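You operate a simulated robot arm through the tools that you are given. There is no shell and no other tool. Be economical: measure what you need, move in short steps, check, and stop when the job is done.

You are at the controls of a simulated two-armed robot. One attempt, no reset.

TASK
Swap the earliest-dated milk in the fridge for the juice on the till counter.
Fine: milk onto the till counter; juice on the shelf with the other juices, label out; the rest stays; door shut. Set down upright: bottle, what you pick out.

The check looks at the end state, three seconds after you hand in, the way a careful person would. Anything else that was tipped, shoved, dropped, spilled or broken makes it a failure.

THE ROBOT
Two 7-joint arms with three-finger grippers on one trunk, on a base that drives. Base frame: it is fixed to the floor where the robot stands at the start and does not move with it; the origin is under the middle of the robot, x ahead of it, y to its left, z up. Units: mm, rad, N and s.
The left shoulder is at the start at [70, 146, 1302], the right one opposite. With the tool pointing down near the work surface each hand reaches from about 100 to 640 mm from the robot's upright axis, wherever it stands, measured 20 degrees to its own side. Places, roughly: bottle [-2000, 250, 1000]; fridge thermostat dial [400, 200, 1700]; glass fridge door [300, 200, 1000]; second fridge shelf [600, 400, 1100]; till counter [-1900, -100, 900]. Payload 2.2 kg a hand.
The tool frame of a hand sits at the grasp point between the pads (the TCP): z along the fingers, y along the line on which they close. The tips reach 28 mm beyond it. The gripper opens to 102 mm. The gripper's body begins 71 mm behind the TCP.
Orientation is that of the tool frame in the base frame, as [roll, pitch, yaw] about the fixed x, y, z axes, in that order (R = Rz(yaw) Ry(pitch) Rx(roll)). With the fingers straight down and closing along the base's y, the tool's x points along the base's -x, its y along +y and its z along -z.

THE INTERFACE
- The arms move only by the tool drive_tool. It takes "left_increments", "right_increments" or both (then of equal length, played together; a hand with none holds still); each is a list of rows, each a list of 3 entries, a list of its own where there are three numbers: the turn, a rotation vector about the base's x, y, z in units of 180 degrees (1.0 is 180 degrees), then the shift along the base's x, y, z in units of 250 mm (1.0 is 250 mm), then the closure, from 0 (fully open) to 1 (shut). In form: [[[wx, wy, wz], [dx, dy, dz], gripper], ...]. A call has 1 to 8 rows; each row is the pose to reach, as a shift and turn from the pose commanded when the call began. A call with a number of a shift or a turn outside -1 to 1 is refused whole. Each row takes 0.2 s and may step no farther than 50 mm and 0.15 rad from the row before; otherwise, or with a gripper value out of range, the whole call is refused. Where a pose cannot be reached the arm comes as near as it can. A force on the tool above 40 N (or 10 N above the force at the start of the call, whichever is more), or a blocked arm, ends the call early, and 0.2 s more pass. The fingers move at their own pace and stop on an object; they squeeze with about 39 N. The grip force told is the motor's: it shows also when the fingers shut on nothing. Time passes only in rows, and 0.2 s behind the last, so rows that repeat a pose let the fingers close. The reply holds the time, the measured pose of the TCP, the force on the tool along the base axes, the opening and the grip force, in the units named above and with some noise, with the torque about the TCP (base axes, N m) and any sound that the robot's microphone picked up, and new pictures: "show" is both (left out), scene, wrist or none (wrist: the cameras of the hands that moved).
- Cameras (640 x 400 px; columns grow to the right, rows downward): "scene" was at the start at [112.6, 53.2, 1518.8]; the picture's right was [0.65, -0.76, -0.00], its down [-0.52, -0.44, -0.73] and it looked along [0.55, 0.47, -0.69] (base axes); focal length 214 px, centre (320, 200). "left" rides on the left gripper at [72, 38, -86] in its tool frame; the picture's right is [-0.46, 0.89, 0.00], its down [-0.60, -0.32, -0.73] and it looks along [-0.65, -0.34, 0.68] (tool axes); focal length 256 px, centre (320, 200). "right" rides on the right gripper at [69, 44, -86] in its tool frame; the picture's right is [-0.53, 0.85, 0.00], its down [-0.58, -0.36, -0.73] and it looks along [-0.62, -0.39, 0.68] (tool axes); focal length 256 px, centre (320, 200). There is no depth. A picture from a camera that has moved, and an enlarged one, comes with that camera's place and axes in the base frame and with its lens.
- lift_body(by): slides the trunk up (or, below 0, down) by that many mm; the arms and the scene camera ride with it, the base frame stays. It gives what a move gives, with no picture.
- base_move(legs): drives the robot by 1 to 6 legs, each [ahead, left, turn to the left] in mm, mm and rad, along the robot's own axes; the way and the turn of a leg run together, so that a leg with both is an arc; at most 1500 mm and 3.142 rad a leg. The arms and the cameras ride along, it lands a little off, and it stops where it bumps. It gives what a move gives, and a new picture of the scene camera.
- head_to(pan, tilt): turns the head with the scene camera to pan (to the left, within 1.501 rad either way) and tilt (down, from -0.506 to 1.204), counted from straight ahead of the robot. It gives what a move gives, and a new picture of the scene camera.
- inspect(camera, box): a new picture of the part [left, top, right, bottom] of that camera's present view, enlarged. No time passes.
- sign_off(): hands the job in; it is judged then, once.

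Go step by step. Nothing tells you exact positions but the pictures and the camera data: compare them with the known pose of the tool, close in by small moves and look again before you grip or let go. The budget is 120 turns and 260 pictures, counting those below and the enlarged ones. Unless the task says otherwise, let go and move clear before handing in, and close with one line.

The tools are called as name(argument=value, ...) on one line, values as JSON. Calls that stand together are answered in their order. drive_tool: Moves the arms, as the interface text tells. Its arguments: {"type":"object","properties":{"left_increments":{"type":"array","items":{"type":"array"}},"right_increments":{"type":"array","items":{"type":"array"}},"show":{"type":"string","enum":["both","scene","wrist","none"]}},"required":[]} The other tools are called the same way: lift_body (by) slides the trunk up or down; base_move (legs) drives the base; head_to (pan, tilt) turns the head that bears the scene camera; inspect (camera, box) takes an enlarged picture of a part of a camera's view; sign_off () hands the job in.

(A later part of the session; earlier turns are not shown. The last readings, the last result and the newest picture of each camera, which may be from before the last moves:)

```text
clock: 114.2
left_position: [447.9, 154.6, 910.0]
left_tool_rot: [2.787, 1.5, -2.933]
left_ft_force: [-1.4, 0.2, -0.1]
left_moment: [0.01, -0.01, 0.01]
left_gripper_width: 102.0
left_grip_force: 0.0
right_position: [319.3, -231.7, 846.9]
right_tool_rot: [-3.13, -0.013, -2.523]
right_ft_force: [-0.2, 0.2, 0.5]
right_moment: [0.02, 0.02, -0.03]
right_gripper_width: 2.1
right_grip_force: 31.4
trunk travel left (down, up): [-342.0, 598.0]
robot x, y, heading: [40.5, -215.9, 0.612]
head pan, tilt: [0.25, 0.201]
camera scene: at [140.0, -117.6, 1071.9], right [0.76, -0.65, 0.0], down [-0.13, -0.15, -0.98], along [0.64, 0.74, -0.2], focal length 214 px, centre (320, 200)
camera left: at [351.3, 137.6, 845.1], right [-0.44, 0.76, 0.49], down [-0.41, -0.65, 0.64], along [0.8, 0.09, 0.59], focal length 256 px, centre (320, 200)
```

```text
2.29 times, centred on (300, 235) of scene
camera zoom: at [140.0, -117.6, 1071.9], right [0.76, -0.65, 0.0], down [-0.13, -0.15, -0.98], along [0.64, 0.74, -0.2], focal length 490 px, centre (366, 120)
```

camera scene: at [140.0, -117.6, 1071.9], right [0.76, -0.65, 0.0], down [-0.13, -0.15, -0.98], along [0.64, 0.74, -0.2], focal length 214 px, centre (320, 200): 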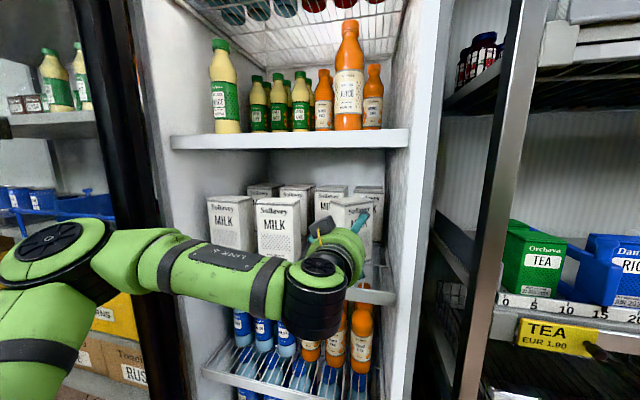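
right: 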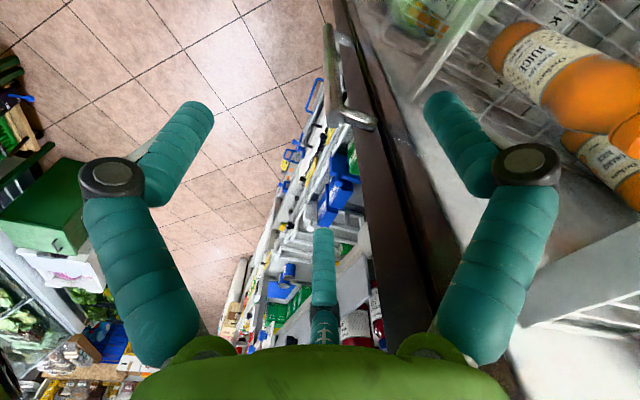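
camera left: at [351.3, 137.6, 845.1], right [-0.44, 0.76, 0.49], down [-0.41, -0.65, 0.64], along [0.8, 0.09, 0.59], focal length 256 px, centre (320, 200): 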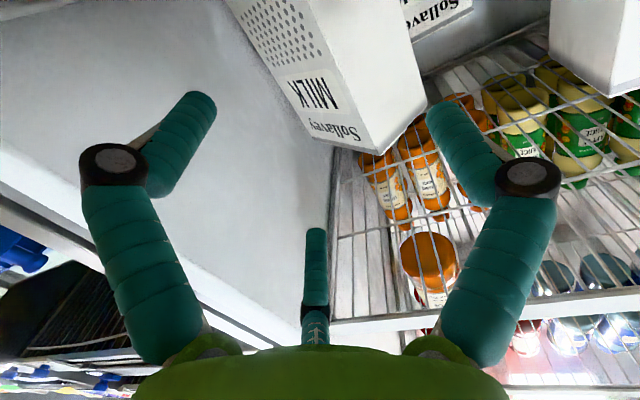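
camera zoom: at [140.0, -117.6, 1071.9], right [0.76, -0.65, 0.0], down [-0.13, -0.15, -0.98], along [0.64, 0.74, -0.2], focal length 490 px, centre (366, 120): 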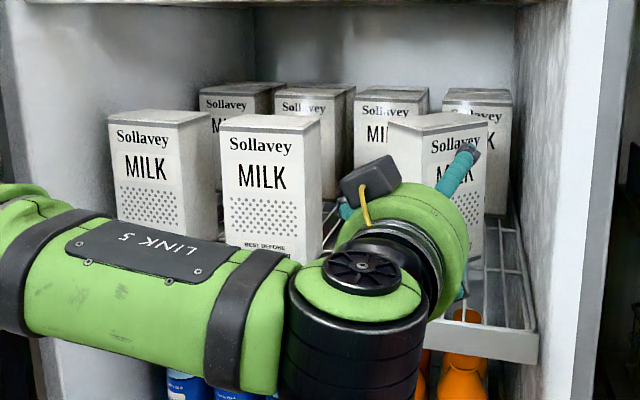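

The carton is now at heading ≈1.5. I raise 10 mm (so the top finger passes over it), shift 13 mm left, and push on with the base so the lower right finger turns it further.

drive_tool(left_increments=[[[0, 0, 0], [-0.03, 0.043, 0.04], 0], [[0, 0, 0], [-0.03, 0.043, 0.04], 0]], show="none")

base_move(legs=[[92, 0, 0]])

inspect(camera="left", box=[0, 0, 640, 400])

inspect(camera="scene", box=[120, 180, 420, 350])

```text
clock: 114.8
left_position: [440.9, 165.5, 920.9]
left_tool_rot: [2.792, 1.501, -2.928]
left_ft_force: [0.2, 0.3, -0.5]
left_moment: [0.02, 0.0, -0.01]
left_gripper_width: 101.9
left_grip_force: 0.0
right_position: [318.9, -231.9, 846.6]
right_tool_rot: [-3.131, -0.013, -2.521]
right_ft_force: [0.5, 0.7, -0.5]
right_moment: [-0.05, -0.01, 0.0]
right_gripper_width: 2.0
right_grip_force: 31.1
trunk travel left (down, up): [-342.0, 598.0]
robot x, y, heading: [37.3, -220.3, 0.605]
head pan, tilt: [0.25, 0.201]
```

```text
clock: 115.9
left_position: [513.7, 217.9, 921.7]
left_tool_rot: [2.79, 1.498, -2.925]
left_ft_force: [-0.6, 0.1, 0.3]
left_moment: [-0.01, -0.03, -0.01]
left_gripper_width: 102.1
left_grip_force: 0.1
right_position: [393.2, -180.1, 846.0]
right_tool_rot: [-3.131, -0.012, -2.519]
right_ft_force: [-0.4, -0.3, -0.1]
right_moment: [-0.01, -0.01, 0.0]
right_gripper_width: 2.1
right_grip_force: 31.5
trunk travel left (down, up): [-342.0, 598.0]
robot x, y, heading: [111.7, -162.4, 0.611]
head pan, tilt: [0.25, 0.201]
camera scene: at [213.4, -65.8, 1071.8], right [0.76, -0.65, 0.0], down [-0.13, -0.15, -0.98], along [0.64, 0.74, -0.2], focal length 214 px, centre (320, 200)
```

scene: 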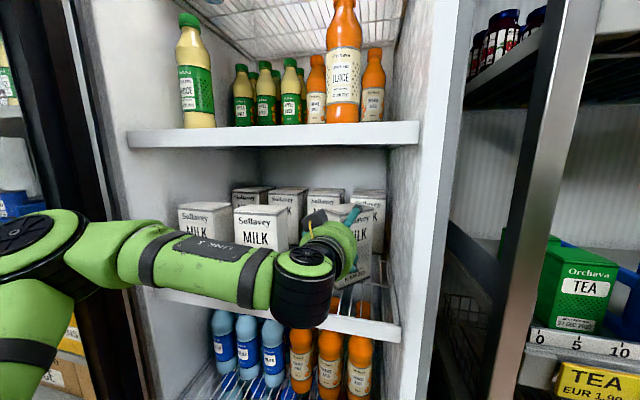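

```text
1.00 times, centred on (320, 200) of left (not enlarged: the box is as wide or as high as the picture)
camera zoom: at [416.8, 200.3, 854.9], right [-0.44, 0.76, 0.49], down [-0.4, -0.65, 0.64], along [0.8, 0.09, 0.59], focal length 256 px, centre (320, 200)
```

zoom: 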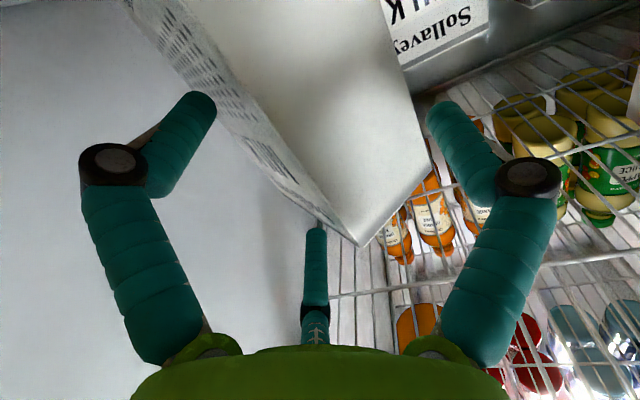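

```text
2.13 times, centred on (270, 265) of scene
camera zoom: at [213.4, -65.8, 1071.8], right [0.76, -0.65, 0.0], down [-0.13, -0.15, -0.98], along [0.64, 0.74, -0.2], focal length 458 px, centre (427, 61)
```

zoom: 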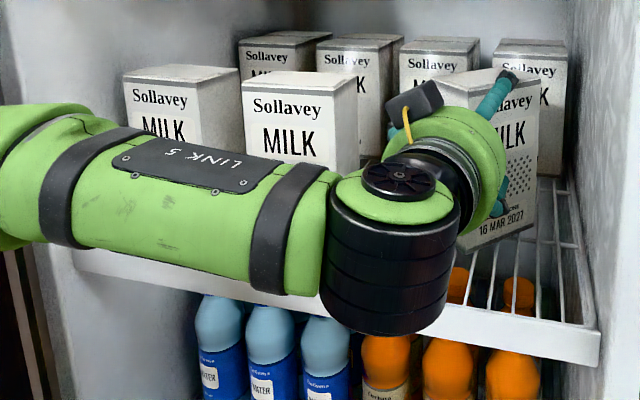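

The carton now sits between the left finger and the two right ones, just touching on the right. I push 45 mm further with the arm to turn it into line.

drive_tool(left_increments=[[[0, 0, 0], [0.05, 0.032, 0], 0], [[0, 0, 0], [0.1, 0.064, 0], 0], [[0, 0, 0], [0.152, 0.096, 0], 0], [[0, 0, 0], [0.152, 0.096, 0], 0]], show="wrist")

inspect(camera="scene", box=[120, 180, 420, 350])

```text
clock: 116.9
left_position: [552.2, 243.3, 922.4]
left_tool_rot: [2.778, 1.498, -2.939]
left_ft_force: [-0.5, 0.1, 0.8]
left_moment: [0.03, 0.0, 0.02]
left_gripper_width: 101.8
left_grip_force: 0.0
right_position: [392.2, -180.1, 846.1]
right_tool_rot: [-3.131, -0.011, -2.52]
right_ft_force: [0.2, -0.1, -0.2]
right_moment: [0.01, -0.01, 0.01]
right_gripper_width: 2.1
right_grip_force: 31.2
trunk travel left (down, up): [-342.0, 598.0]
robot x, y, heading: [113.7, -169.4, 0.613]
head pan, tilt: [0.25, 0.201]
camera left: at [454.6, 224.9, 855.6], right [-0.44, 0.75, 0.49], down [-0.4, -0.65, 0.64], along [0.8, 0.09, 0.59], focal length 256 px, centre (320, 200)
```

left: 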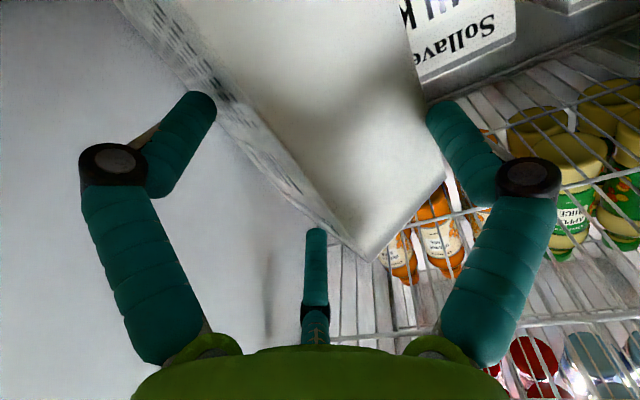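

```text
2.13 times, centred on (270, 265) of scene
camera zoom: at [212.8, -66.1, 1071.9], right [0.76, -0.65, 0.0], down [-0.13, -0.15, -0.98], along [0.64, 0.74, -0.2], focal length 458 px, centre (427, 61)
```

zoom: 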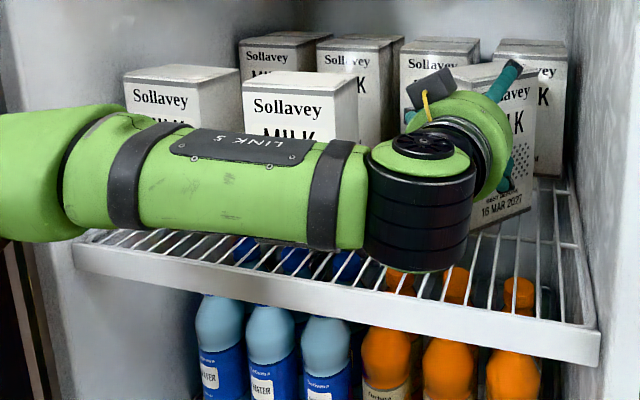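

The carton slid without turning further, so I'll repeat the effective move: retreat, close the fingers, and sweep its left front corner to the right again.

base_move(legs=[[-90, 0, 0]])

drive_tool(left_increments=[[[0, 0, 0], [-0.05, 0.08, -0.05], 0.5], [[0, 0, 0], [-0.11, 0.156, -0.11], 1], [[0, 0, 0], [-0.11, 0.156, -0.11], 1], [[0, 0, 0], [-0.0, 0.232, -0.11], 1]])

inspect(camera="scene", box=[160, 160, 440, 330])

```text
clock: 118.0
left_position: [478.7, 190.3, 922.0]
left_tool_rot: [2.783, 1.498, -2.931]
left_ft_force: [-1.4, -0.3, 1.3]
left_moment: [0.0, -0.01, 0.02]
left_gripper_width: 102.0
left_grip_force: 0.0
right_position: [319.1, -230.4, 845.8]
right_tool_rot: [-3.131, -0.012, -2.517]
right_ft_force: [-0.2, -0.2, -0.5]
right_moment: [0.01, -0.01, 0.0]
right_gripper_width: 2.2
right_grip_force: 31.1
trunk travel left (down, up): [-342.0, 598.0]
robot x, y, heading: [39.2, -220.2, 0.611]
head pan, tilt: [0.25, 0.201]
camera scene: at [139.3, -117.7, 1072.0], right [0.76, -0.65, 0.0], down [-0.13, -0.15, -0.98], along [0.64, 0.74, -0.2], focal length 214 px, centre (320, 200)
```

scene: 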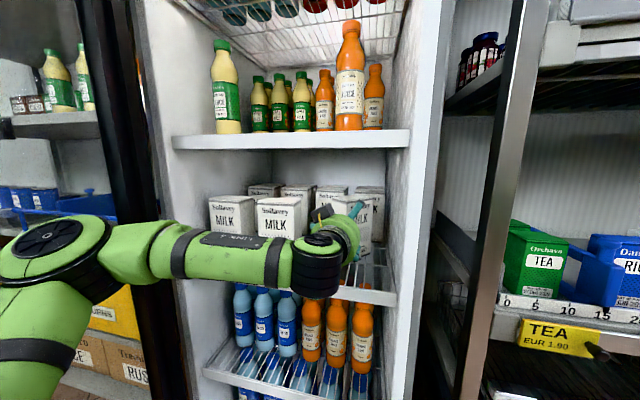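

```text
clock: 119.0
left_position: [477.9, 248.2, 894.0]
left_tool_rot: [2.787, 1.499, -2.932]
left_ft_force: [0.0, -1.0, -0.1]
left_moment: [-0.01, -0.03, 0.01]
left_gripper_width: 2.4
left_grip_force: 31.3
right_position: [320.0, -230.4, 847.4]
right_tool_rot: [-3.132, -0.015, -2.517]
right_ft_force: [0.9, -0.2, -0.4]
right_moment: [0.0, 0.01, 0.0]
right_gripper_width: 2.0
right_grip_force: 31.1
trunk travel left (down, up): [-342.0, 598.0]
robot x, y, heading: [36.6, -216.9, 0.615]
head pan, tilt: [0.25, 0.201]
camera scene: at [140.6, -117.0, 1071.8], right [0.76, -0.65, 0.0], down [-0.13, -0.15, -0.98], along [0.64, 0.74, -0.2], focal length 214 px, centre (320, 200)
camera left: at [380.6, 232.4, 827.8], right [-0.44, 0.75, 0.49], down [-0.4, -0.65, 0.64], along [0.8, 0.09, 0.59], focal length 256 px, centre (320, 200)
```

scene: 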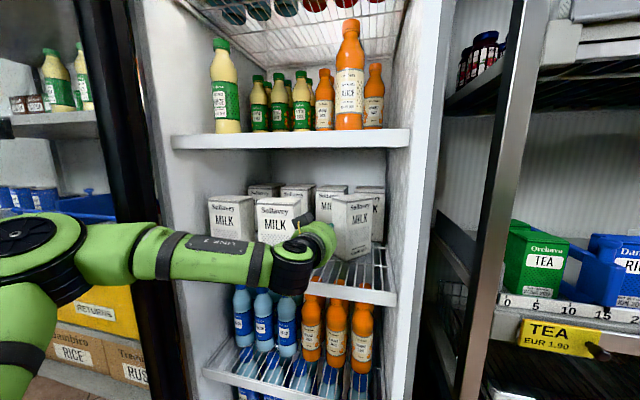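
left: 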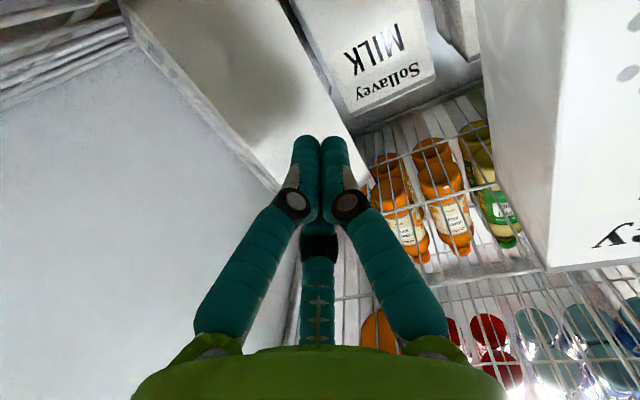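

```text
2.29 times, centred on (300, 245) of scene
camera zoom: at [140.6, -117.0, 1071.8], right [0.76, -0.65, 0.0], down [-0.13, -0.15, -0.98], along [0.64, 0.74, -0.2], focal length 490 px, centre (366, 97)
```

zoom: 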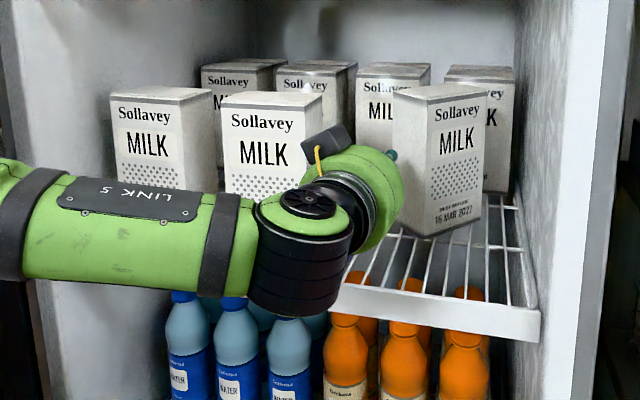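

drive_tool(left_increments=[[[0, 0, 0], [0.043, 0.03, 0], 1], [[0, 0, 0], [0.087, -0.031, 0], 1], [[0, 0, 0], [0.132, -0.094, 0], 1], [[0, 0, 0], [0.178, -0.16, 0], 1], [[0, 0, 0], [0.2, -0.192, 0], 1]], show="wrist")

inspect(camera="scene", box=[160, 160, 440, 330])

```text
clock: 120.2
left_position: [507.0, 216.2, 894.3]
left_tool_rot: [2.784, 1.498, -2.935]
left_ft_force: [0.2, -0.1, -0.4]
left_moment: [0.0, 0.0, 0.01]
left_gripper_width: 2.1
left_grip_force: 31.4
left hand out of reach, approached as far as the arm can: row 4, 5
right_position: [318.7, -230.1, 847.2]
right_tool_rot: [-3.131, -0.012, -2.518]
right_ft_force: [-0.5, 0.7, -0.2]
right_moment: [-0.03, 0.01, -0.04]
right_gripper_width: 1.8
right_grip_force: 31.5
trunk travel left (down, up): [-342.0, 598.0]
robot x, y, heading: [39.7, -219.7, 0.615]
head pan, tilt: [0.25, 0.201]
camera left: at [409.3, 198.6, 828.8], right [-0.44, 0.75, 0.49], down [-0.4, -0.65, 0.64], along [0.8, 0.09, 0.59], focal length 256 px, centre (320, 200)
```

left: 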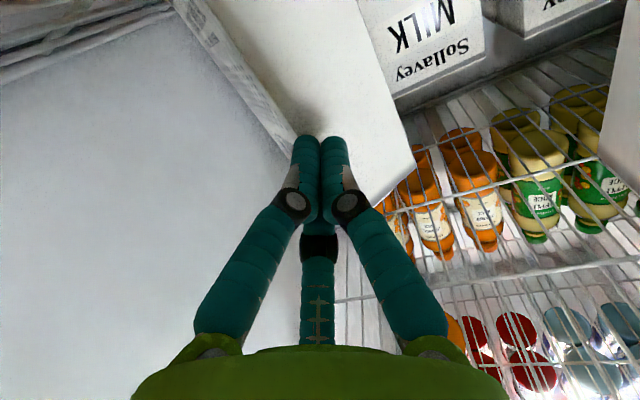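

```text
2.29 times, centred on (300, 245) of scene
camera zoom: at [139.8, -117.3, 1071.9], right [0.76, -0.65, 0.0], down [-0.13, -0.15, -0.98], along [0.64, 0.74, -0.2], focal length 490 px, centre (366, 97)
```

zoom: 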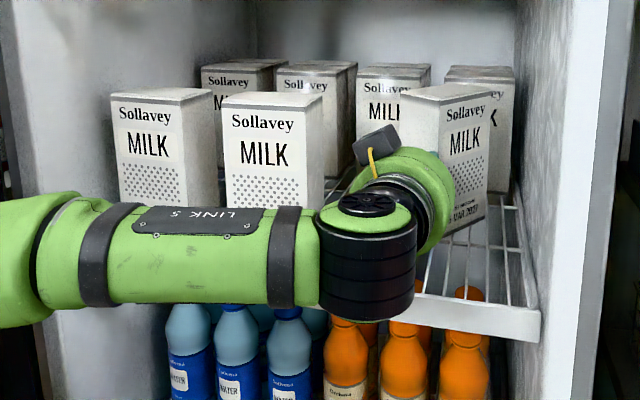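

base_move(legs=[[14, -8, 0], [0, -38, 0]])

inspect(camera="scene", box=[160, 160, 440, 330])

inspect(camera="left", box=[0, 0, 640, 400])

```text
clock: 121.5
left_position: [543.6, 186.9, 896.3]
left_tool_rot: [2.775, 1.498, -2.941]
left_ft_force: [-0.3, 0.4, -0.7]
left_moment: [0.02, -0.02, 0.01]
left_gripper_width: 1.9
left_grip_force: 31.4
right_position: [358.3, -260.0, 847.1]
right_tool_rot: [-3.131, -0.011, -2.517]
right_ft_force: [0.1, 0.3, -0.3]
right_moment: [0.01, 0.01, 0.01]
right_gripper_width: 2.2
right_grip_force: 31.2
trunk travel left (down, up): [-342.0, 598.0]
robot x, y, heading: [72.5, -244.6, 0.612]
head pan, tilt: [0.25, 0.201]
camera scene: at [178.1, -147.5, 1071.9], right [0.76, -0.65, 0.0], down [-0.13, -0.15, -0.98], along [0.64, 0.74, -0.2], focal length 214 px, centre (320, 200)
```

scene: 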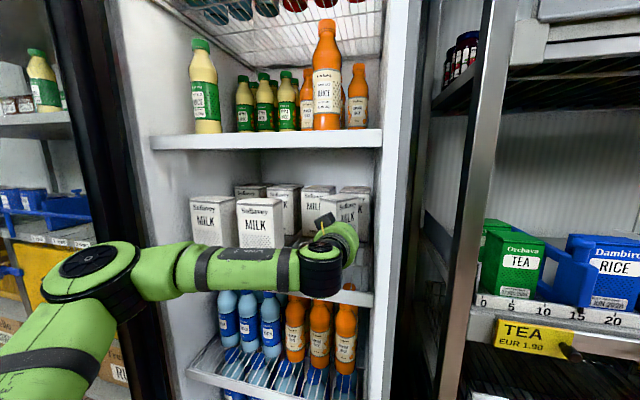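

```text
2.29 times, centred on (300, 245) of scene
camera zoom: at [178.1, -147.5, 1071.9], right [0.76, -0.65, 0.0], down [-0.13, -0.15, -0.98], along [0.64, 0.74, -0.2], focal length 490 px, centre (366, 97)
```

zoom: 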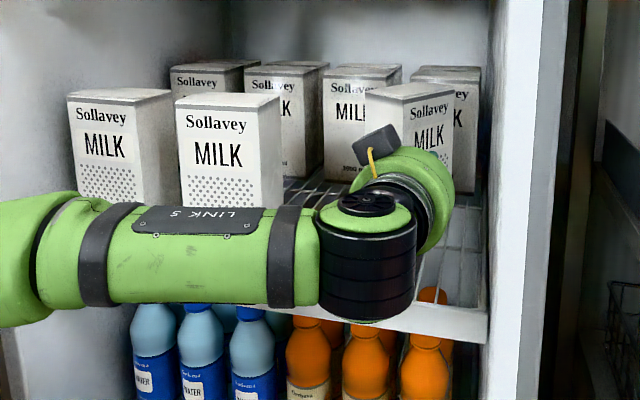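

```text
1.00 times, centred on (320, 200) of left (not enlarged: the box is as wide or as high as the picture)
camera zoom: at [447.2, 168.8, 828.9], right [-0.44, 0.75, 0.49], down [-0.4, -0.65, 0.64], along [0.8, 0.09, 0.59], focal length 256 px, centre (320, 200)
```

zoom: 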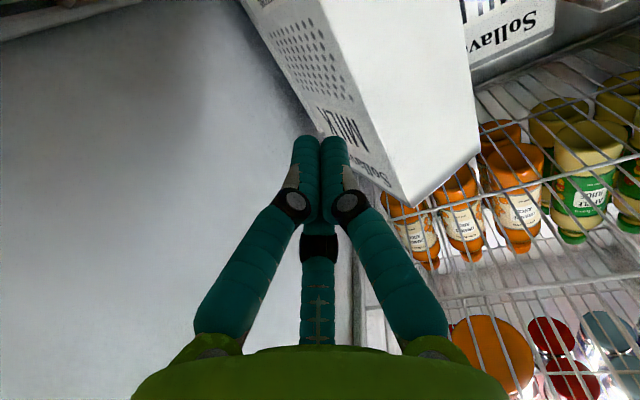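

The fingers slipped in front of the corner and now stand before the right part of its front face — exactly the other pushing spot. I push ahead there with the base.

base_move(legs=[[50, 0, 0]])

inspect(camera="scene", box=[160, 160, 440, 330])

inspect(camera="left", box=[0, 0, 640, 400])

```text
clock: 122.4
left_position: [585.8, 216.1, 894.8]
left_tool_rot: [2.795, 1.496, -2.923]
left_ft_force: [0.0, 0.8, -0.5]
left_moment: [0.03, 0.02, -0.01]
left_gripper_width: 2.1
left_grip_force: 31.7
right_position: [397.3, -231.4, 846.6]
right_tool_rot: [-3.131, -0.014, -2.516]
right_ft_force: [1.1, 0.0, 0.4]
right_moment: [-0.01, 0.01, -0.01]
right_gripper_width: 2.0
right_grip_force: 31.5
trunk travel left (down, up): [-342.0, 598.0]
robot x, y, heading: [116.1, -215.9, 0.612]
head pan, tilt: [0.25, 0.201]
camera scene: at [219.1, -117.5, 1071.8], right [0.76, -0.65, 0.0], down [-0.13, -0.15, -0.98], along [0.64, 0.74, -0.2], focal length 214 px, centre (320, 200)
```

scene: 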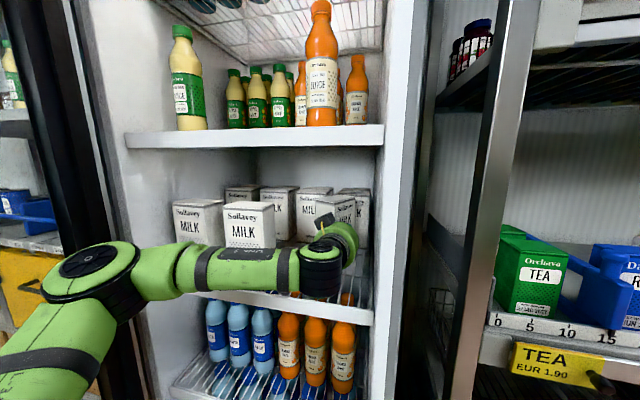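

```text
2.29 times, centred on (300, 245) of scene
camera zoom: at [219.1, -117.5, 1071.8], right [0.76, -0.65, 0.0], down [-0.13, -0.15, -0.98], along [0.64, 0.74, -0.2], focal length 490 px, centre (366, 97)
```

zoom: 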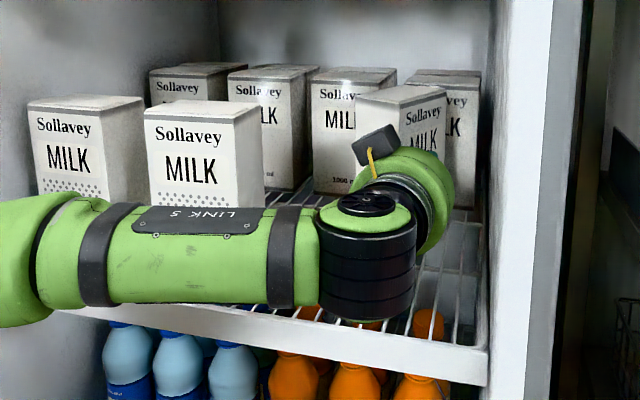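

```text
1.00 times, centred on (320, 200) of left (not enlarged: the box is as wide or as high as the picture)
camera zoom: at [488.0, 198.9, 828.4], right [-0.44, 0.75, 0.49], down [-0.4, -0.65, 0.64], along [0.8, 0.09, 0.59], focal length 256 px, centre (320, 200)
```

zoom: 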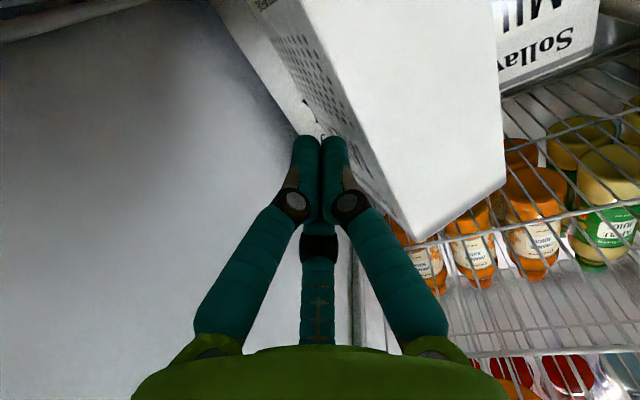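

The carton is at heading ≈1.7 and I won't push it nearer the back row. I'll instead come in with the robot turned ~0.22 rad to the right, so the fingers nearly parallel its broad faces.

base_move(legs=[[-200, 0, 0], [0, 213, 0], [0, 0, -0.222], [110, 14, 0]])

drive_tool(left_increments=[[[0, 0, 0], [0, 0, 0], 0.5], [[0, 0, 0], [0, 0, 0], 0], [[0, 0, 0], [0, 0, 0], 0]], show="wrist")

head_to(pan=0.15, tilt=0.25)

inspect(camera="scene", box=[220, 120, 500, 300])

```text
clock: 125.3
left_position: [307.3, 265.5, 892.7]
left_tool_rot: [2.75, 1.494, -2.974]
left_ft_force: [-0.7, 0.2, 0.7]
left_moment: [0.0, 0.0, -0.01]
left_gripper_width: 2.1
left_grip_force: 31.3
right_position: [117.0, -178.0, 846.7]
right_tool_rot: [-3.133, -0.01, -2.514]
right_ft_force: [-0.5, -0.1, -0.5]
right_moment: [-0.01, 0.03, 0.01]
right_gripper_width: 2.1
right_grip_force: 31.3
trunk travel left (down, up): [-342.0, 598.0]
robot x, y, heading: [-163.1, -161.0, 0.615]
head pan, tilt: [0.25, 0.201]
stopped in leg 2: the robot was blocked; the commanded pose is now the measured one
camera scene: at [-62.0, -64.7, 1072.4], right [0.76, -0.65, 0.0], down [-0.13, -0.15, -0.98], along [0.64, 0.74, -0.2], focal length 214 px, centre (320, 200)
```

scene: 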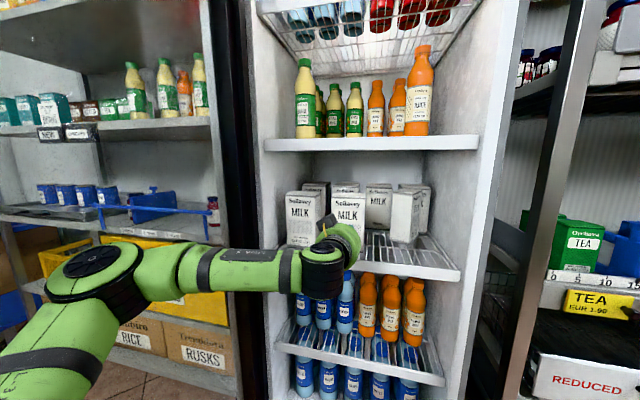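

```text
clock: 126.1
left_position: [307.0, 264.9, 893.1]
left_tool_rot: [2.749, 1.494, -2.975]
left_ft_force: [0.3, -0.6, 0.2]
left_moment: [0.0, 0.0, -0.01]
left_gripper_width: 101.9
left_grip_force: 0.0
right_position: [117.8, -177.2, 846.8]
right_tool_rot: [-3.134, -0.009, -2.516]
right_ft_force: [-0.8, 0.2, 0.2]
right_moment: [-0.03, 0.02, 0.0]
right_gripper_width: 2.0
right_grip_force: 31.7
trunk travel left (down, up): [-342.0, 598.0]
robot x, y, heading: [-165.4, -162.5, 0.617]
head pan, tilt: [0.25, 0.201]
camera left: at [209.5, 249.0, 827.6], right [-0.43, 0.76, 0.49], down [-0.4, -0.65, 0.64], along [0.81, 0.08, 0.59], focal length 256 px, centre (320, 200)
```

left: 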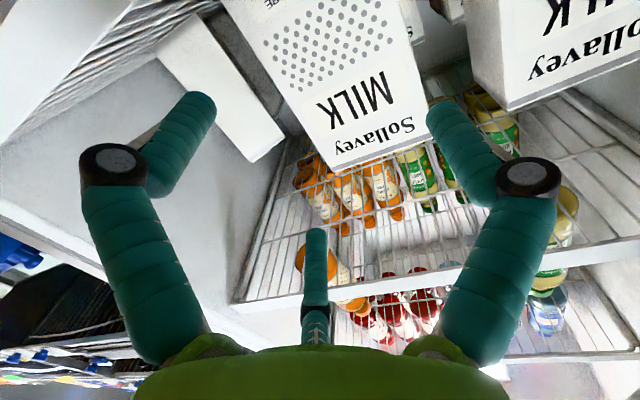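

```text
clock: 126.8
left_position: [307.0, 265.1, 892.8]
left_tool_rot: [2.747, 1.494, -2.975]
left_ft_force: [-0.2, -0.2, 0.4]
left_moment: [0.0, -0.02, -0.02]
left_gripper_width: 102.2
left_grip_force: 0.0
right_position: [118.4, -177.4, 846.8]
right_tool_rot: [-3.134, -0.01, -2.517]
right_ft_force: [0.0, 0.2, -0.4]
right_moment: [0.01, -0.01, 0.01]
right_gripper_width: 2.0
right_grip_force: 31.5
trunk travel left (down, up): [-342.0, 598.0]
robot x, y, heading: [-164.4, -163.4, 0.61]
head pan, tilt: [0.15, 0.25]
camera scene: at [-54.7, -71.1, 1067.7], right [0.69, -0.72, 0.0], down [-0.18, -0.17, -0.97], along [0.7, 0.67, -0.24], focal length 214 px, centre (320, 200)
```

scene: 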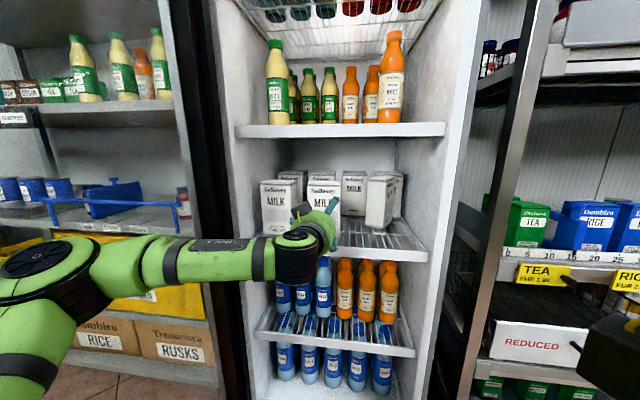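

```text
2.22 times, centred on (360, 210) of scene
camera zoom: at [-54.7, -71.1, 1067.7], right [0.69, -0.72, 0.0], down [-0.18, -0.17, -0.97], along [0.7, 0.67, -0.24], focal length 477 px, centre (231, 178)
```

zoom: 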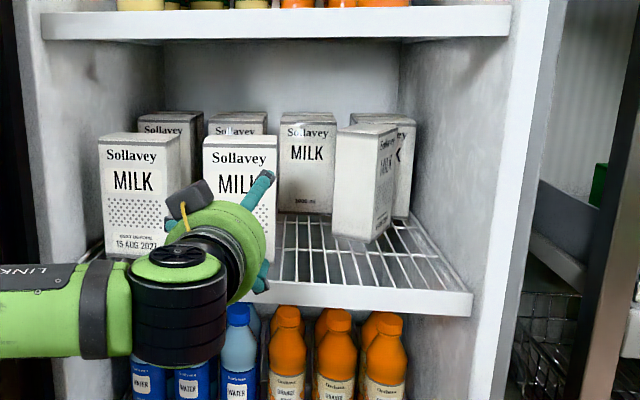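

The view shows the carton's narrow side nearly facing me (heading ≈1.8), standing free. I yaw the hand right by 0.27 rad to match its faces.

drive_tool(left_increments=[[[0, 0, -0.043], [0, 0, 0], 0], [[0, 0, -0.086], [0, 0, 0], 0], [[0, 0, -0.086], [0, 0, 0], 0]], show="none")

base_move(legs=[[0, -150, 0], [130, 0, 0]])

inspect(camera="left", box=[0, 0, 640, 400])

inspect(camera="scene", box=[180, 140, 460, 310])

```text
clock: 127.8
left_position: [343.1, 213.8, 877.8]
left_tool_rot: [2.662, 1.448, 2.878]
left_ft_force: [0.5, 0.9, -0.7]
left_moment: [0.01, 0.0, -0.06]
left_gripper_width: 101.9
left_grip_force: 0.1
right_position: [131.5, -195.9, 842.5]
right_tool_rot: [3.131, -0.018, -2.532]
right_ft_force: [1.0, -0.3, -0.3]
right_moment: [-0.02, 0.05, -0.02]
right_gripper_width: 1.9
right_grip_force: 31.4
trunk travel left (down, up): [-342.0, 598.0]
robot x, y, heading: [-158.5, -167.5, 0.595]
head pan, tilt: [0.15, 0.25]
stopped in row 3 (left hand): the arm was blocked; the commanded pose is now the measured one
```

```text
clock: 130.0
left_position: [511.6, 193.6, 880.5]
left_tool_rot: [2.78, 1.473, 3.02]
left_ft_force: [0.2, 0.6, 0.0]
left_moment: [-0.04, -0.01, 0.0]
left_gripper_width: 102.0
left_grip_force: 0.0
right_position: [309.0, -229.4, 847.0]
right_tool_rot: [-3.13, -0.013, -2.524]
right_ft_force: [-0.2, -0.3, -0.4]
right_moment: [0.01, 0.0, -0.02]
right_gripper_width: 2.2
right_grip_force: 31.4
trunk travel left (down, up): [-342.0, 598.0]
robot x, y, heading: [24.8, -211.4, 0.605]
head pan, tilt: [0.15, 0.25]
camera scene: at [137.1, -120.6, 1067.3], right [0.68, -0.73, 0.0], down [-0.18, -0.17, -0.97], along [0.71, 0.66, -0.25], focal length 214 px, centre (320, 200)
```

scene: 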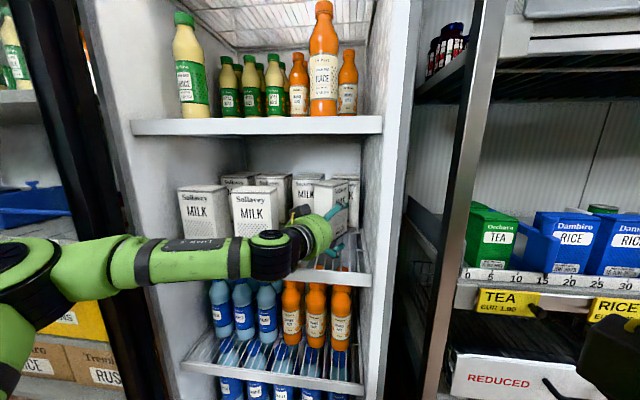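

```text
1.00 times, centred on (320, 200) of left (not enlarged: the box is as wide or as high as the picture)
camera zoom: at [412.4, 207.7, 817.9], right [-0.17, 0.85, 0.49], down [-0.57, -0.49, 0.66], along [0.8, -0.17, 0.57], focal length 256 px, centre (320, 200)
```

zoom: 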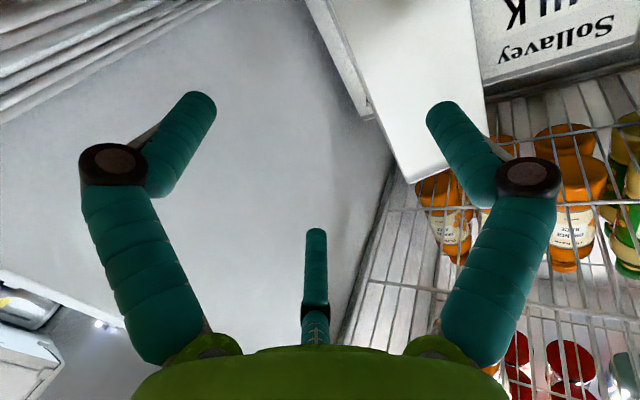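

```text
2.29 times, centred on (320, 225) of scene
camera zoom: at [137.1, -120.6, 1067.3], right [0.68, -0.73, 0.0], down [-0.18, -0.17, -0.97], along [0.71, 0.66, -0.25], focal length 490 px, centre (320, 143)
```

zoom: 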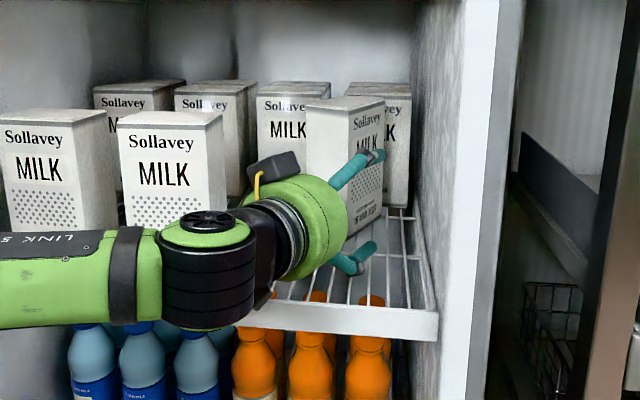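

The hand now matches the carton's faces, but that diagonal would graze the neighbouring carton with a knuckle. I ease the yaw back by 0.15, and shift to just in front of the carton's narrow side.

drive_tool(left_increments=[[[0, 0, 0.02], [0.02, 0.06, 0.05], 0], [[0, 0, 0.048], [0.079, 0.17, 0.06], 0], [[0, 0, 0.048], [0.079, 0.17, 0.06], 0]], show="wrist")

inspect(camera="scene", box=[180, 140, 460, 310])

```text
clock: 130.8
left_position: [528.9, 234.8, 897.8]
left_tool_rot: [2.776, 1.472, -3.111]
left_ft_force: [-0.8, -0.1, 0.7]
left_moment: [0.01, -0.03, 0.01]
left_gripper_width: 102.1
left_grip_force: 0.0
right_position: [309.8, -229.7, 847.1]
right_tool_rot: [-3.132, -0.014, -2.524]
right_ft_force: [0.6, -0.1, -0.3]
right_moment: [-0.01, 0.01, 0.04]
right_gripper_width: 2.2
right_grip_force: 31.2
trunk travel left (down, up): [-342.0, 598.0]
robot x, y, heading: [26.3, -213.8, 0.602]
head pan, tilt: [0.15, 0.25]
camera left: at [429.6, 234.8, 834.6], right [-0.29, 0.82, 0.49], down [-0.49, -0.57, 0.66], along [0.82, -0.05, 0.57], focal length 256 px, centre (320, 200)
```

left: 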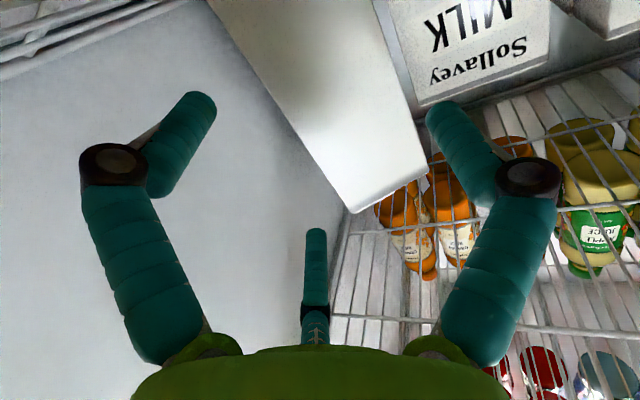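

```text
2.29 times, centred on (320, 225) of scene
camera zoom: at [136.5, -120.9, 1067.4], right [0.68, -0.73, 0.0], down [-0.18, -0.17, -0.97], along [0.71, 0.66, -0.25], focal length 490 px, centre (320, 143)
```

zoom: 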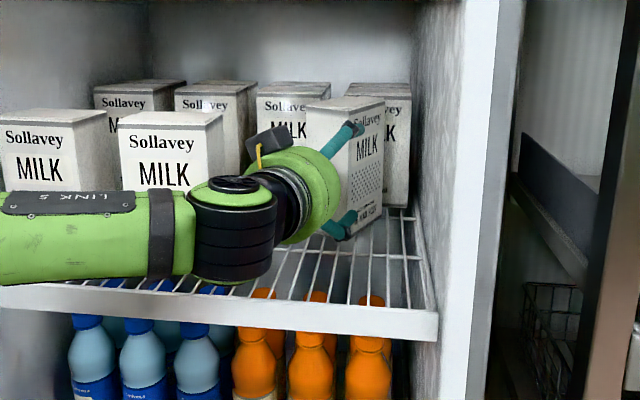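

Excellent view: the narrow side (lf ≈(570,240), lb ≈(564,299)) lies between the left finger and the right pair with ~5 mm to spare each side. I advance 60 mm with the base.

base_move(legs=[[59, -12, 0]])

inspect(camera="left", box=[0, 0, 640, 400])

inspect(camera="scene", box=[160, 140, 440, 310])

```text
clock: 131.8
left_position: [583.4, 259.7, 897.7]
left_tool_rot: [2.778, 1.472, -3.11]
left_ft_force: [-0.6, -0.4, 0.1]
left_moment: [0.05, -0.04, 0.02]
left_gripper_width: 101.9
left_grip_force: 0.1
right_position: [363.0, -205.9, 847.2]
right_tool_rot: [-3.131, -0.014, -2.526]
right_ft_force: [0.1, 0.4, -0.5]
right_moment: [0.0, 0.0, 0.0]
right_gripper_width: 2.2
right_grip_force: 31.2
trunk travel left (down, up): [-342.0, 598.0]
robot x, y, heading: [78.0, -191.1, 0.605]
head pan, tilt: [0.15, 0.25]
camera scene: at [191.1, -97.8, 1067.2], right [0.68, -0.73, 0.0], down [-0.18, -0.17, -0.97], along [0.71, 0.66, -0.25], focal length 214 px, centre (320, 200)
```

scene: 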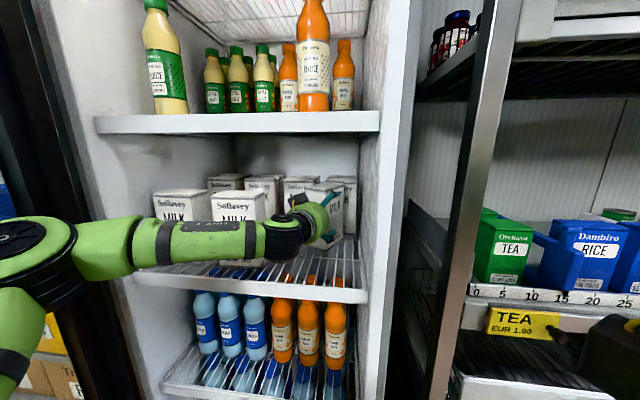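

```text
1.00 times, centred on (320, 200) of left (not enlarged: the box is as wide or as high as the picture)
camera zoom: at [483.5, 258.0, 833.9], right [-0.29, 0.82, 0.49], down [-0.49, -0.57, 0.66], along [0.82, -0.05, 0.57], focal length 256 px, centre (320, 200)
```

zoom: 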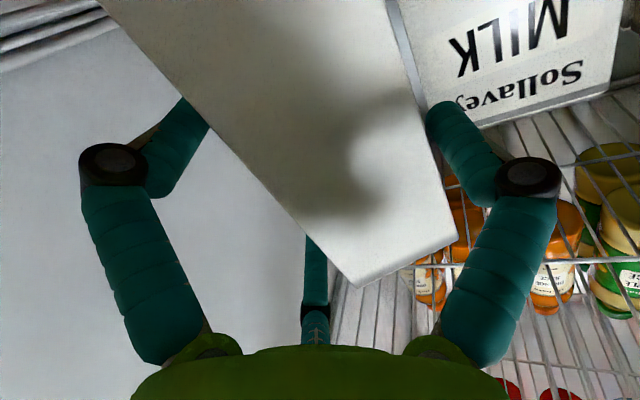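

```text
2.29 times, centred on (300, 225) of scene
camera zoom: at [191.1, -97.8, 1067.2], right [0.68, -0.73, 0.0], down [-0.18, -0.17, -0.97], along [0.71, 0.66, -0.25], focal length 490 px, centre (366, 143)
```

zoom: 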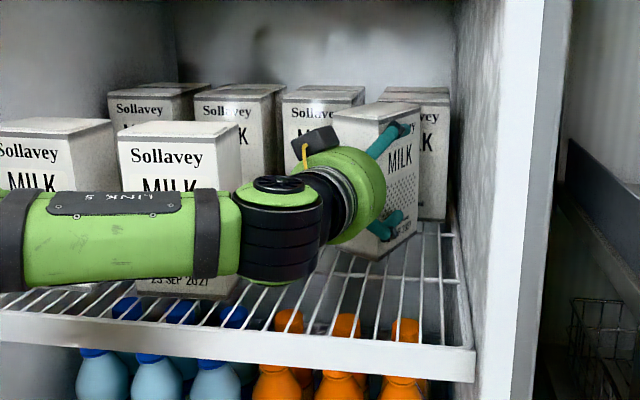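

The fingers straddle the carton without having touched it. I close gradually.

drive_tool(left_increments=[[[0, 0, 0], [0, 0, 0], 0.1], [[0, 0, 0], [0, 0, 0], 0.2], [[0, 0, 0], [0, 0, 0], 0.3], [[0, 0, 0], [0, 0, 0], 0.45], [[0, 0, 0], [0, 0, 0], 0.7], [[0, 0, 0], [0, 0, 0], 1], [[0, 0, 0], [0, 0, 0], 1]], show="wrist")

inspect(camera="scene", box=[160, 140, 440, 310])

```text
clock: 133.4
left_position: [583.1, 257.1, 898.5]
left_tool_rot: [2.77, 1.474, -3.119]
left_ft_force: [-0.7, -4.3, 0.6]
left_moment: [-0.65, -0.45, -0.32]
left_gripper_width: 88.9
left_grip_force: 38.4
right_position: [362.3, -207.4, 847.6]
right_tool_rot: [-3.13, -0.013, -2.526]
right_ft_force: [0.3, 0.5, -0.2]
right_moment: [0.02, 0.0, -0.02]
right_gripper_width: 2.1
right_grip_force: 31.9
trunk travel left (down, up): [-342.0, 598.0]
robot x, y, heading: [79.6, -191.8, 0.605]
head pan, tilt: [0.15, 0.25]
camera left: at [482.9, 256.9, 834.9], right [-0.29, 0.82, 0.49], down [-0.49, -0.57, 0.66], along [0.82, -0.05, 0.57], focal length 256 px, centre (320, 200)
```

left: 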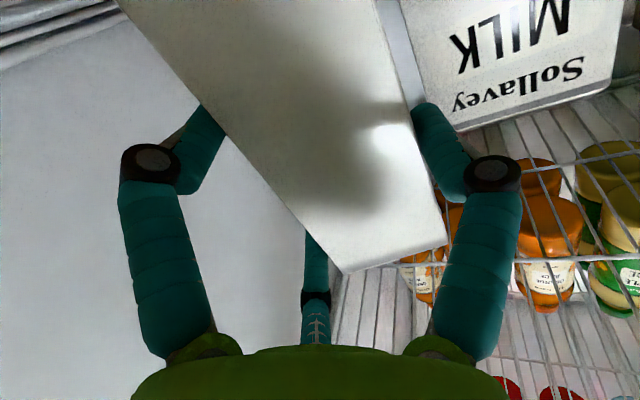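

```text
2.29 times, centred on (300, 225) of scene
camera zoom: at [190.1, -98.8, 1067.5], right [0.68, -0.73, 0.0], down [-0.18, -0.17, -0.97], along [0.71, 0.66, -0.25], focal length 490 px, centre (366, 143)
```

zoom: 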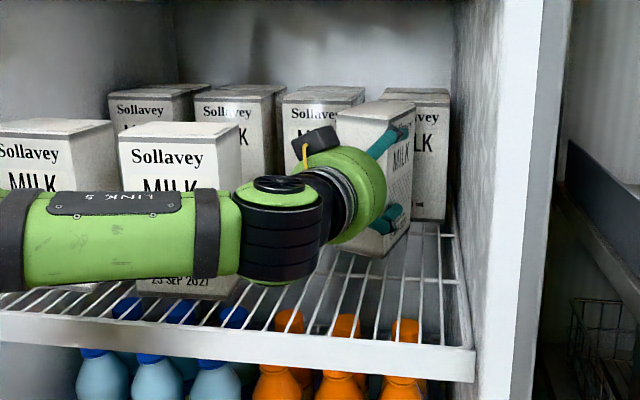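

Gripped firmly (38 N). I lift 30 mm and check that it holds.

drive_tool(left_increments=[[[0, 0, 0], [0, 0, 0.03], 1], [[0, 0, 0], [0, 0, 0.08], 1], [[0, 0, 0], [0, 0, 0.12], 1], [[0, 0, 0], [0, 0, 0.12], 1]], show="scene")

inspect(camera="scene", box=[160, 140, 440, 310])

```text
clock: 134.4
left_position: [585.2, 260.0, 925.6]
left_tool_rot: [2.792, 1.47, -3.098]
left_ft_force: [0.3, -0.8, -11.3]
left_moment: [-0.31, 0.37, 0.02]
left_gripper_width: 88.1
left_grip_force: 39.0
right_position: [362.6, -206.0, 846.6]
right_tool_rot: [-3.131, -0.014, -2.525]
right_ft_force: [0.2, 0.3, -0.5]
right_moment: [-0.01, 0.03, -0.02]
right_gripper_width: 2.3
right_grip_force: 31.3
trunk travel left (down, up): [-342.0, 598.0]
robot x, y, heading: [83.7, -192.6, 0.604]
head pan, tilt: [0.15, 0.25]
camera scene: at [191.7, -96.9, 1067.0], right [0.68, -0.73, 0.0], down [-0.18, -0.17, -0.97], along [0.71, 0.66, -0.25], focal length 214 px, centre (320, 200)
```

scene: 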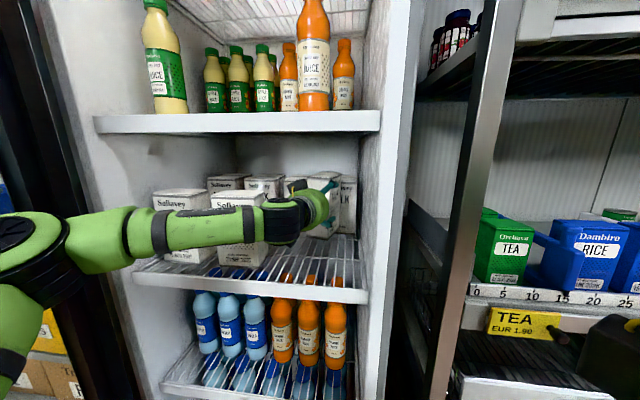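

```text
2.29 times, centred on (300, 225) of scene
camera zoom: at [191.7, -96.9, 1067.0], right [0.68, -0.73, 0.0], down [-0.18, -0.17, -0.97], along [0.71, 0.66, -0.25], focal length 490 px, centre (366, 143)
```

zoom: 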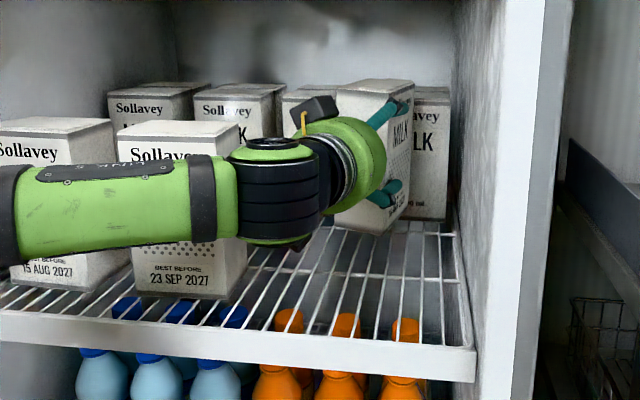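

The milk is lifted clean (≈11 N). I back straight out of the fridge and away from the door.

base_move(legs=[[-400, 0, 0], [-450, 0, 0]])

inspect(camera="scene", box=[200, 100, 440, 250])

```text
clock: 139.2
left_position: [-114.5, -226.4, 925.5]
left_tool_rot: [2.791, 1.471, -3.108]
left_ft_force: [0.0, -0.5, -10.4]
left_moment: [-0.25, 0.37, -0.02]
left_gripper_width: 88.0
left_grip_force: 39.1
right_position: [-340.3, -687.9, 847.0]
right_tool_rot: [-3.132, -0.014, -2.536]
right_ft_force: [-0.4, 0.9, 0.5]
right_moment: [0.01, -0.04, 0.02]
right_gripper_width: 1.8
right_grip_force: 31.4
trunk travel left (down, up): [-342.0, 598.0]
robot x, y, heading: [-621.2, -669.5, 0.598]
head pan, tilt: [0.15, 0.25]
camera scene: at [-510.8, -577.5, 1067.1], right [0.68, -0.74, 0.0], down [-0.18, -0.17, -0.97], along [0.71, 0.66, -0.25], focal length 214 px, centre (320, 200)
```

scene: 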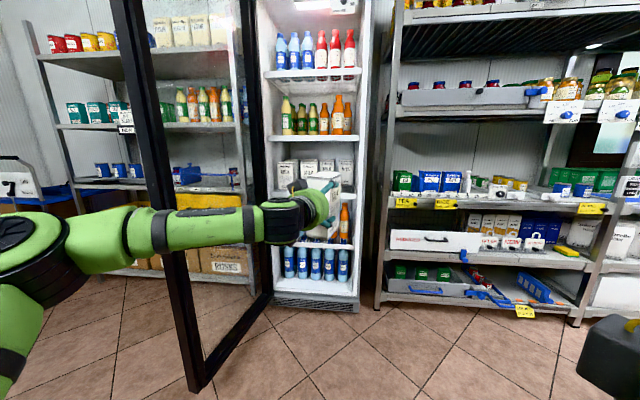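

```text
2.67 times, centred on (320, 175) of scene
camera zoom: at [-510.8, -577.5, 1067.1], right [0.68, -0.74, 0.0], down [-0.18, -0.17, -0.97], along [0.71, 0.66, -0.25], focal length 572 px, centre (320, 267)
```

zoom: 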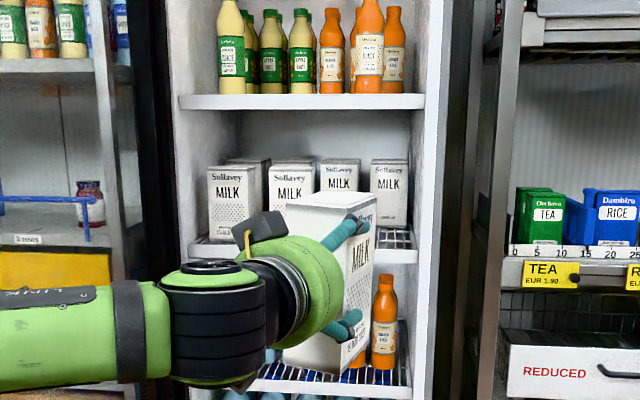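

Milk is out, the other cartons look in place. I turn left to face the till.

base_move(legs=[[0, 0, 2.2]])

head_to(pan=0.0, tilt=0.25)

```text
clock: 143.9
left_position: [-1203.1, -353.7, 916.0]
left_tool_rot: [2.997, 1.453, -1.016]
left_ft_force: [3.4, 2.1, -11.8]
left_moment: [-0.18, -0.92, -0.57]
left_gripper_width: 89.4
left_grip_force: 39.3
right_position: [-711.3, -401.0, 845.9]
right_tool_rot: [-3.129, -0.013, -0.573]
right_ft_force: [-1.0, 0.6, -0.5]
right_moment: [-0.02, 0.01, 0.0]
right_gripper_width: 1.8
right_grip_force: 30.6
trunk travel left (down, up): [-342.0, 598.0]
robot x, y, heading: [-620.2, -669.1, 2.558]
head pan, tilt: [0.15, 0.25]
stopped in leg 1: the force on the tool passed its limit at 51 N (the readings are from after the stop); the commanded pose is now the measured one
camera scene: at [-749.8, -601.5, 1067.0], right [0.42, 0.91, 0.0], down [0.23, -0.1, -0.97], along [-0.88, 0.41, -0.25], focal length 214 px, centre (320, 200)
```

scene: 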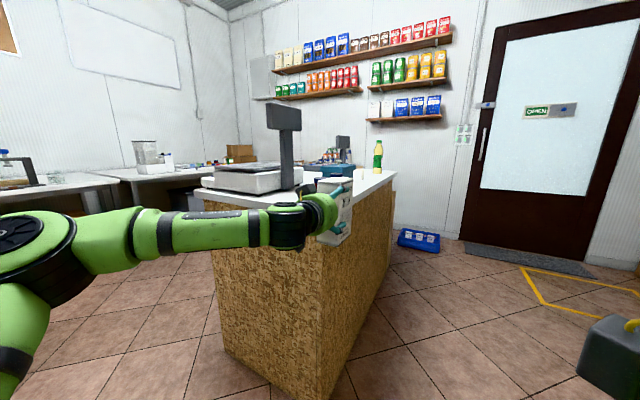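

```text
clock: 144.6
left_position: [-1202.1, -352.7, 920.8]
left_tool_rot: [2.961, 1.462, -1.046]
left_ft_force: [7.1, 4.8, -13.3]
left_moment: [-0.06, -1.18, -0.71]
left_gripper_width: 89.5
left_grip_force: 38.4
right_position: [-710.5, -401.2, 844.4]
right_tool_rot: [-3.132, -0.013, -0.572]
right_ft_force: [-0.8, 0.2, 0.5]
right_moment: [-0.01, 0.04, 0.01]
right_gripper_width: 2.0
right_grip_force: 31.7
trunk travel left (down, up): [-342.0, 598.0]
robot x, y, heading: [-621.6, -666.8, 2.561]
head pan, tilt: [0.0, 0.25]
camera scene: at [-742.1, -588.3, 1067.0], right [0.55, 0.83, 0.0], down [0.21, -0.14, -0.97], along [-0.81, 0.53, -0.25], focal length 214 px, centre (320, 200)
```

scene: 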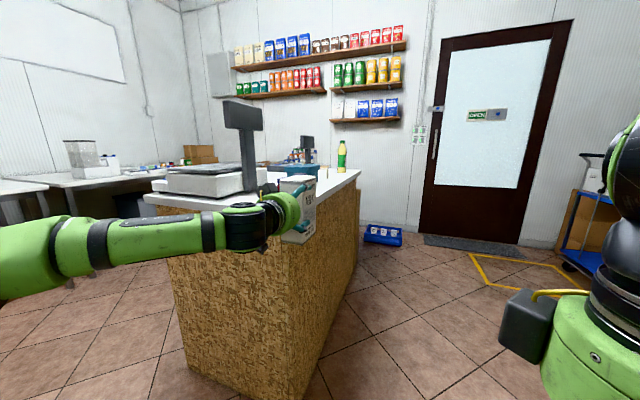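

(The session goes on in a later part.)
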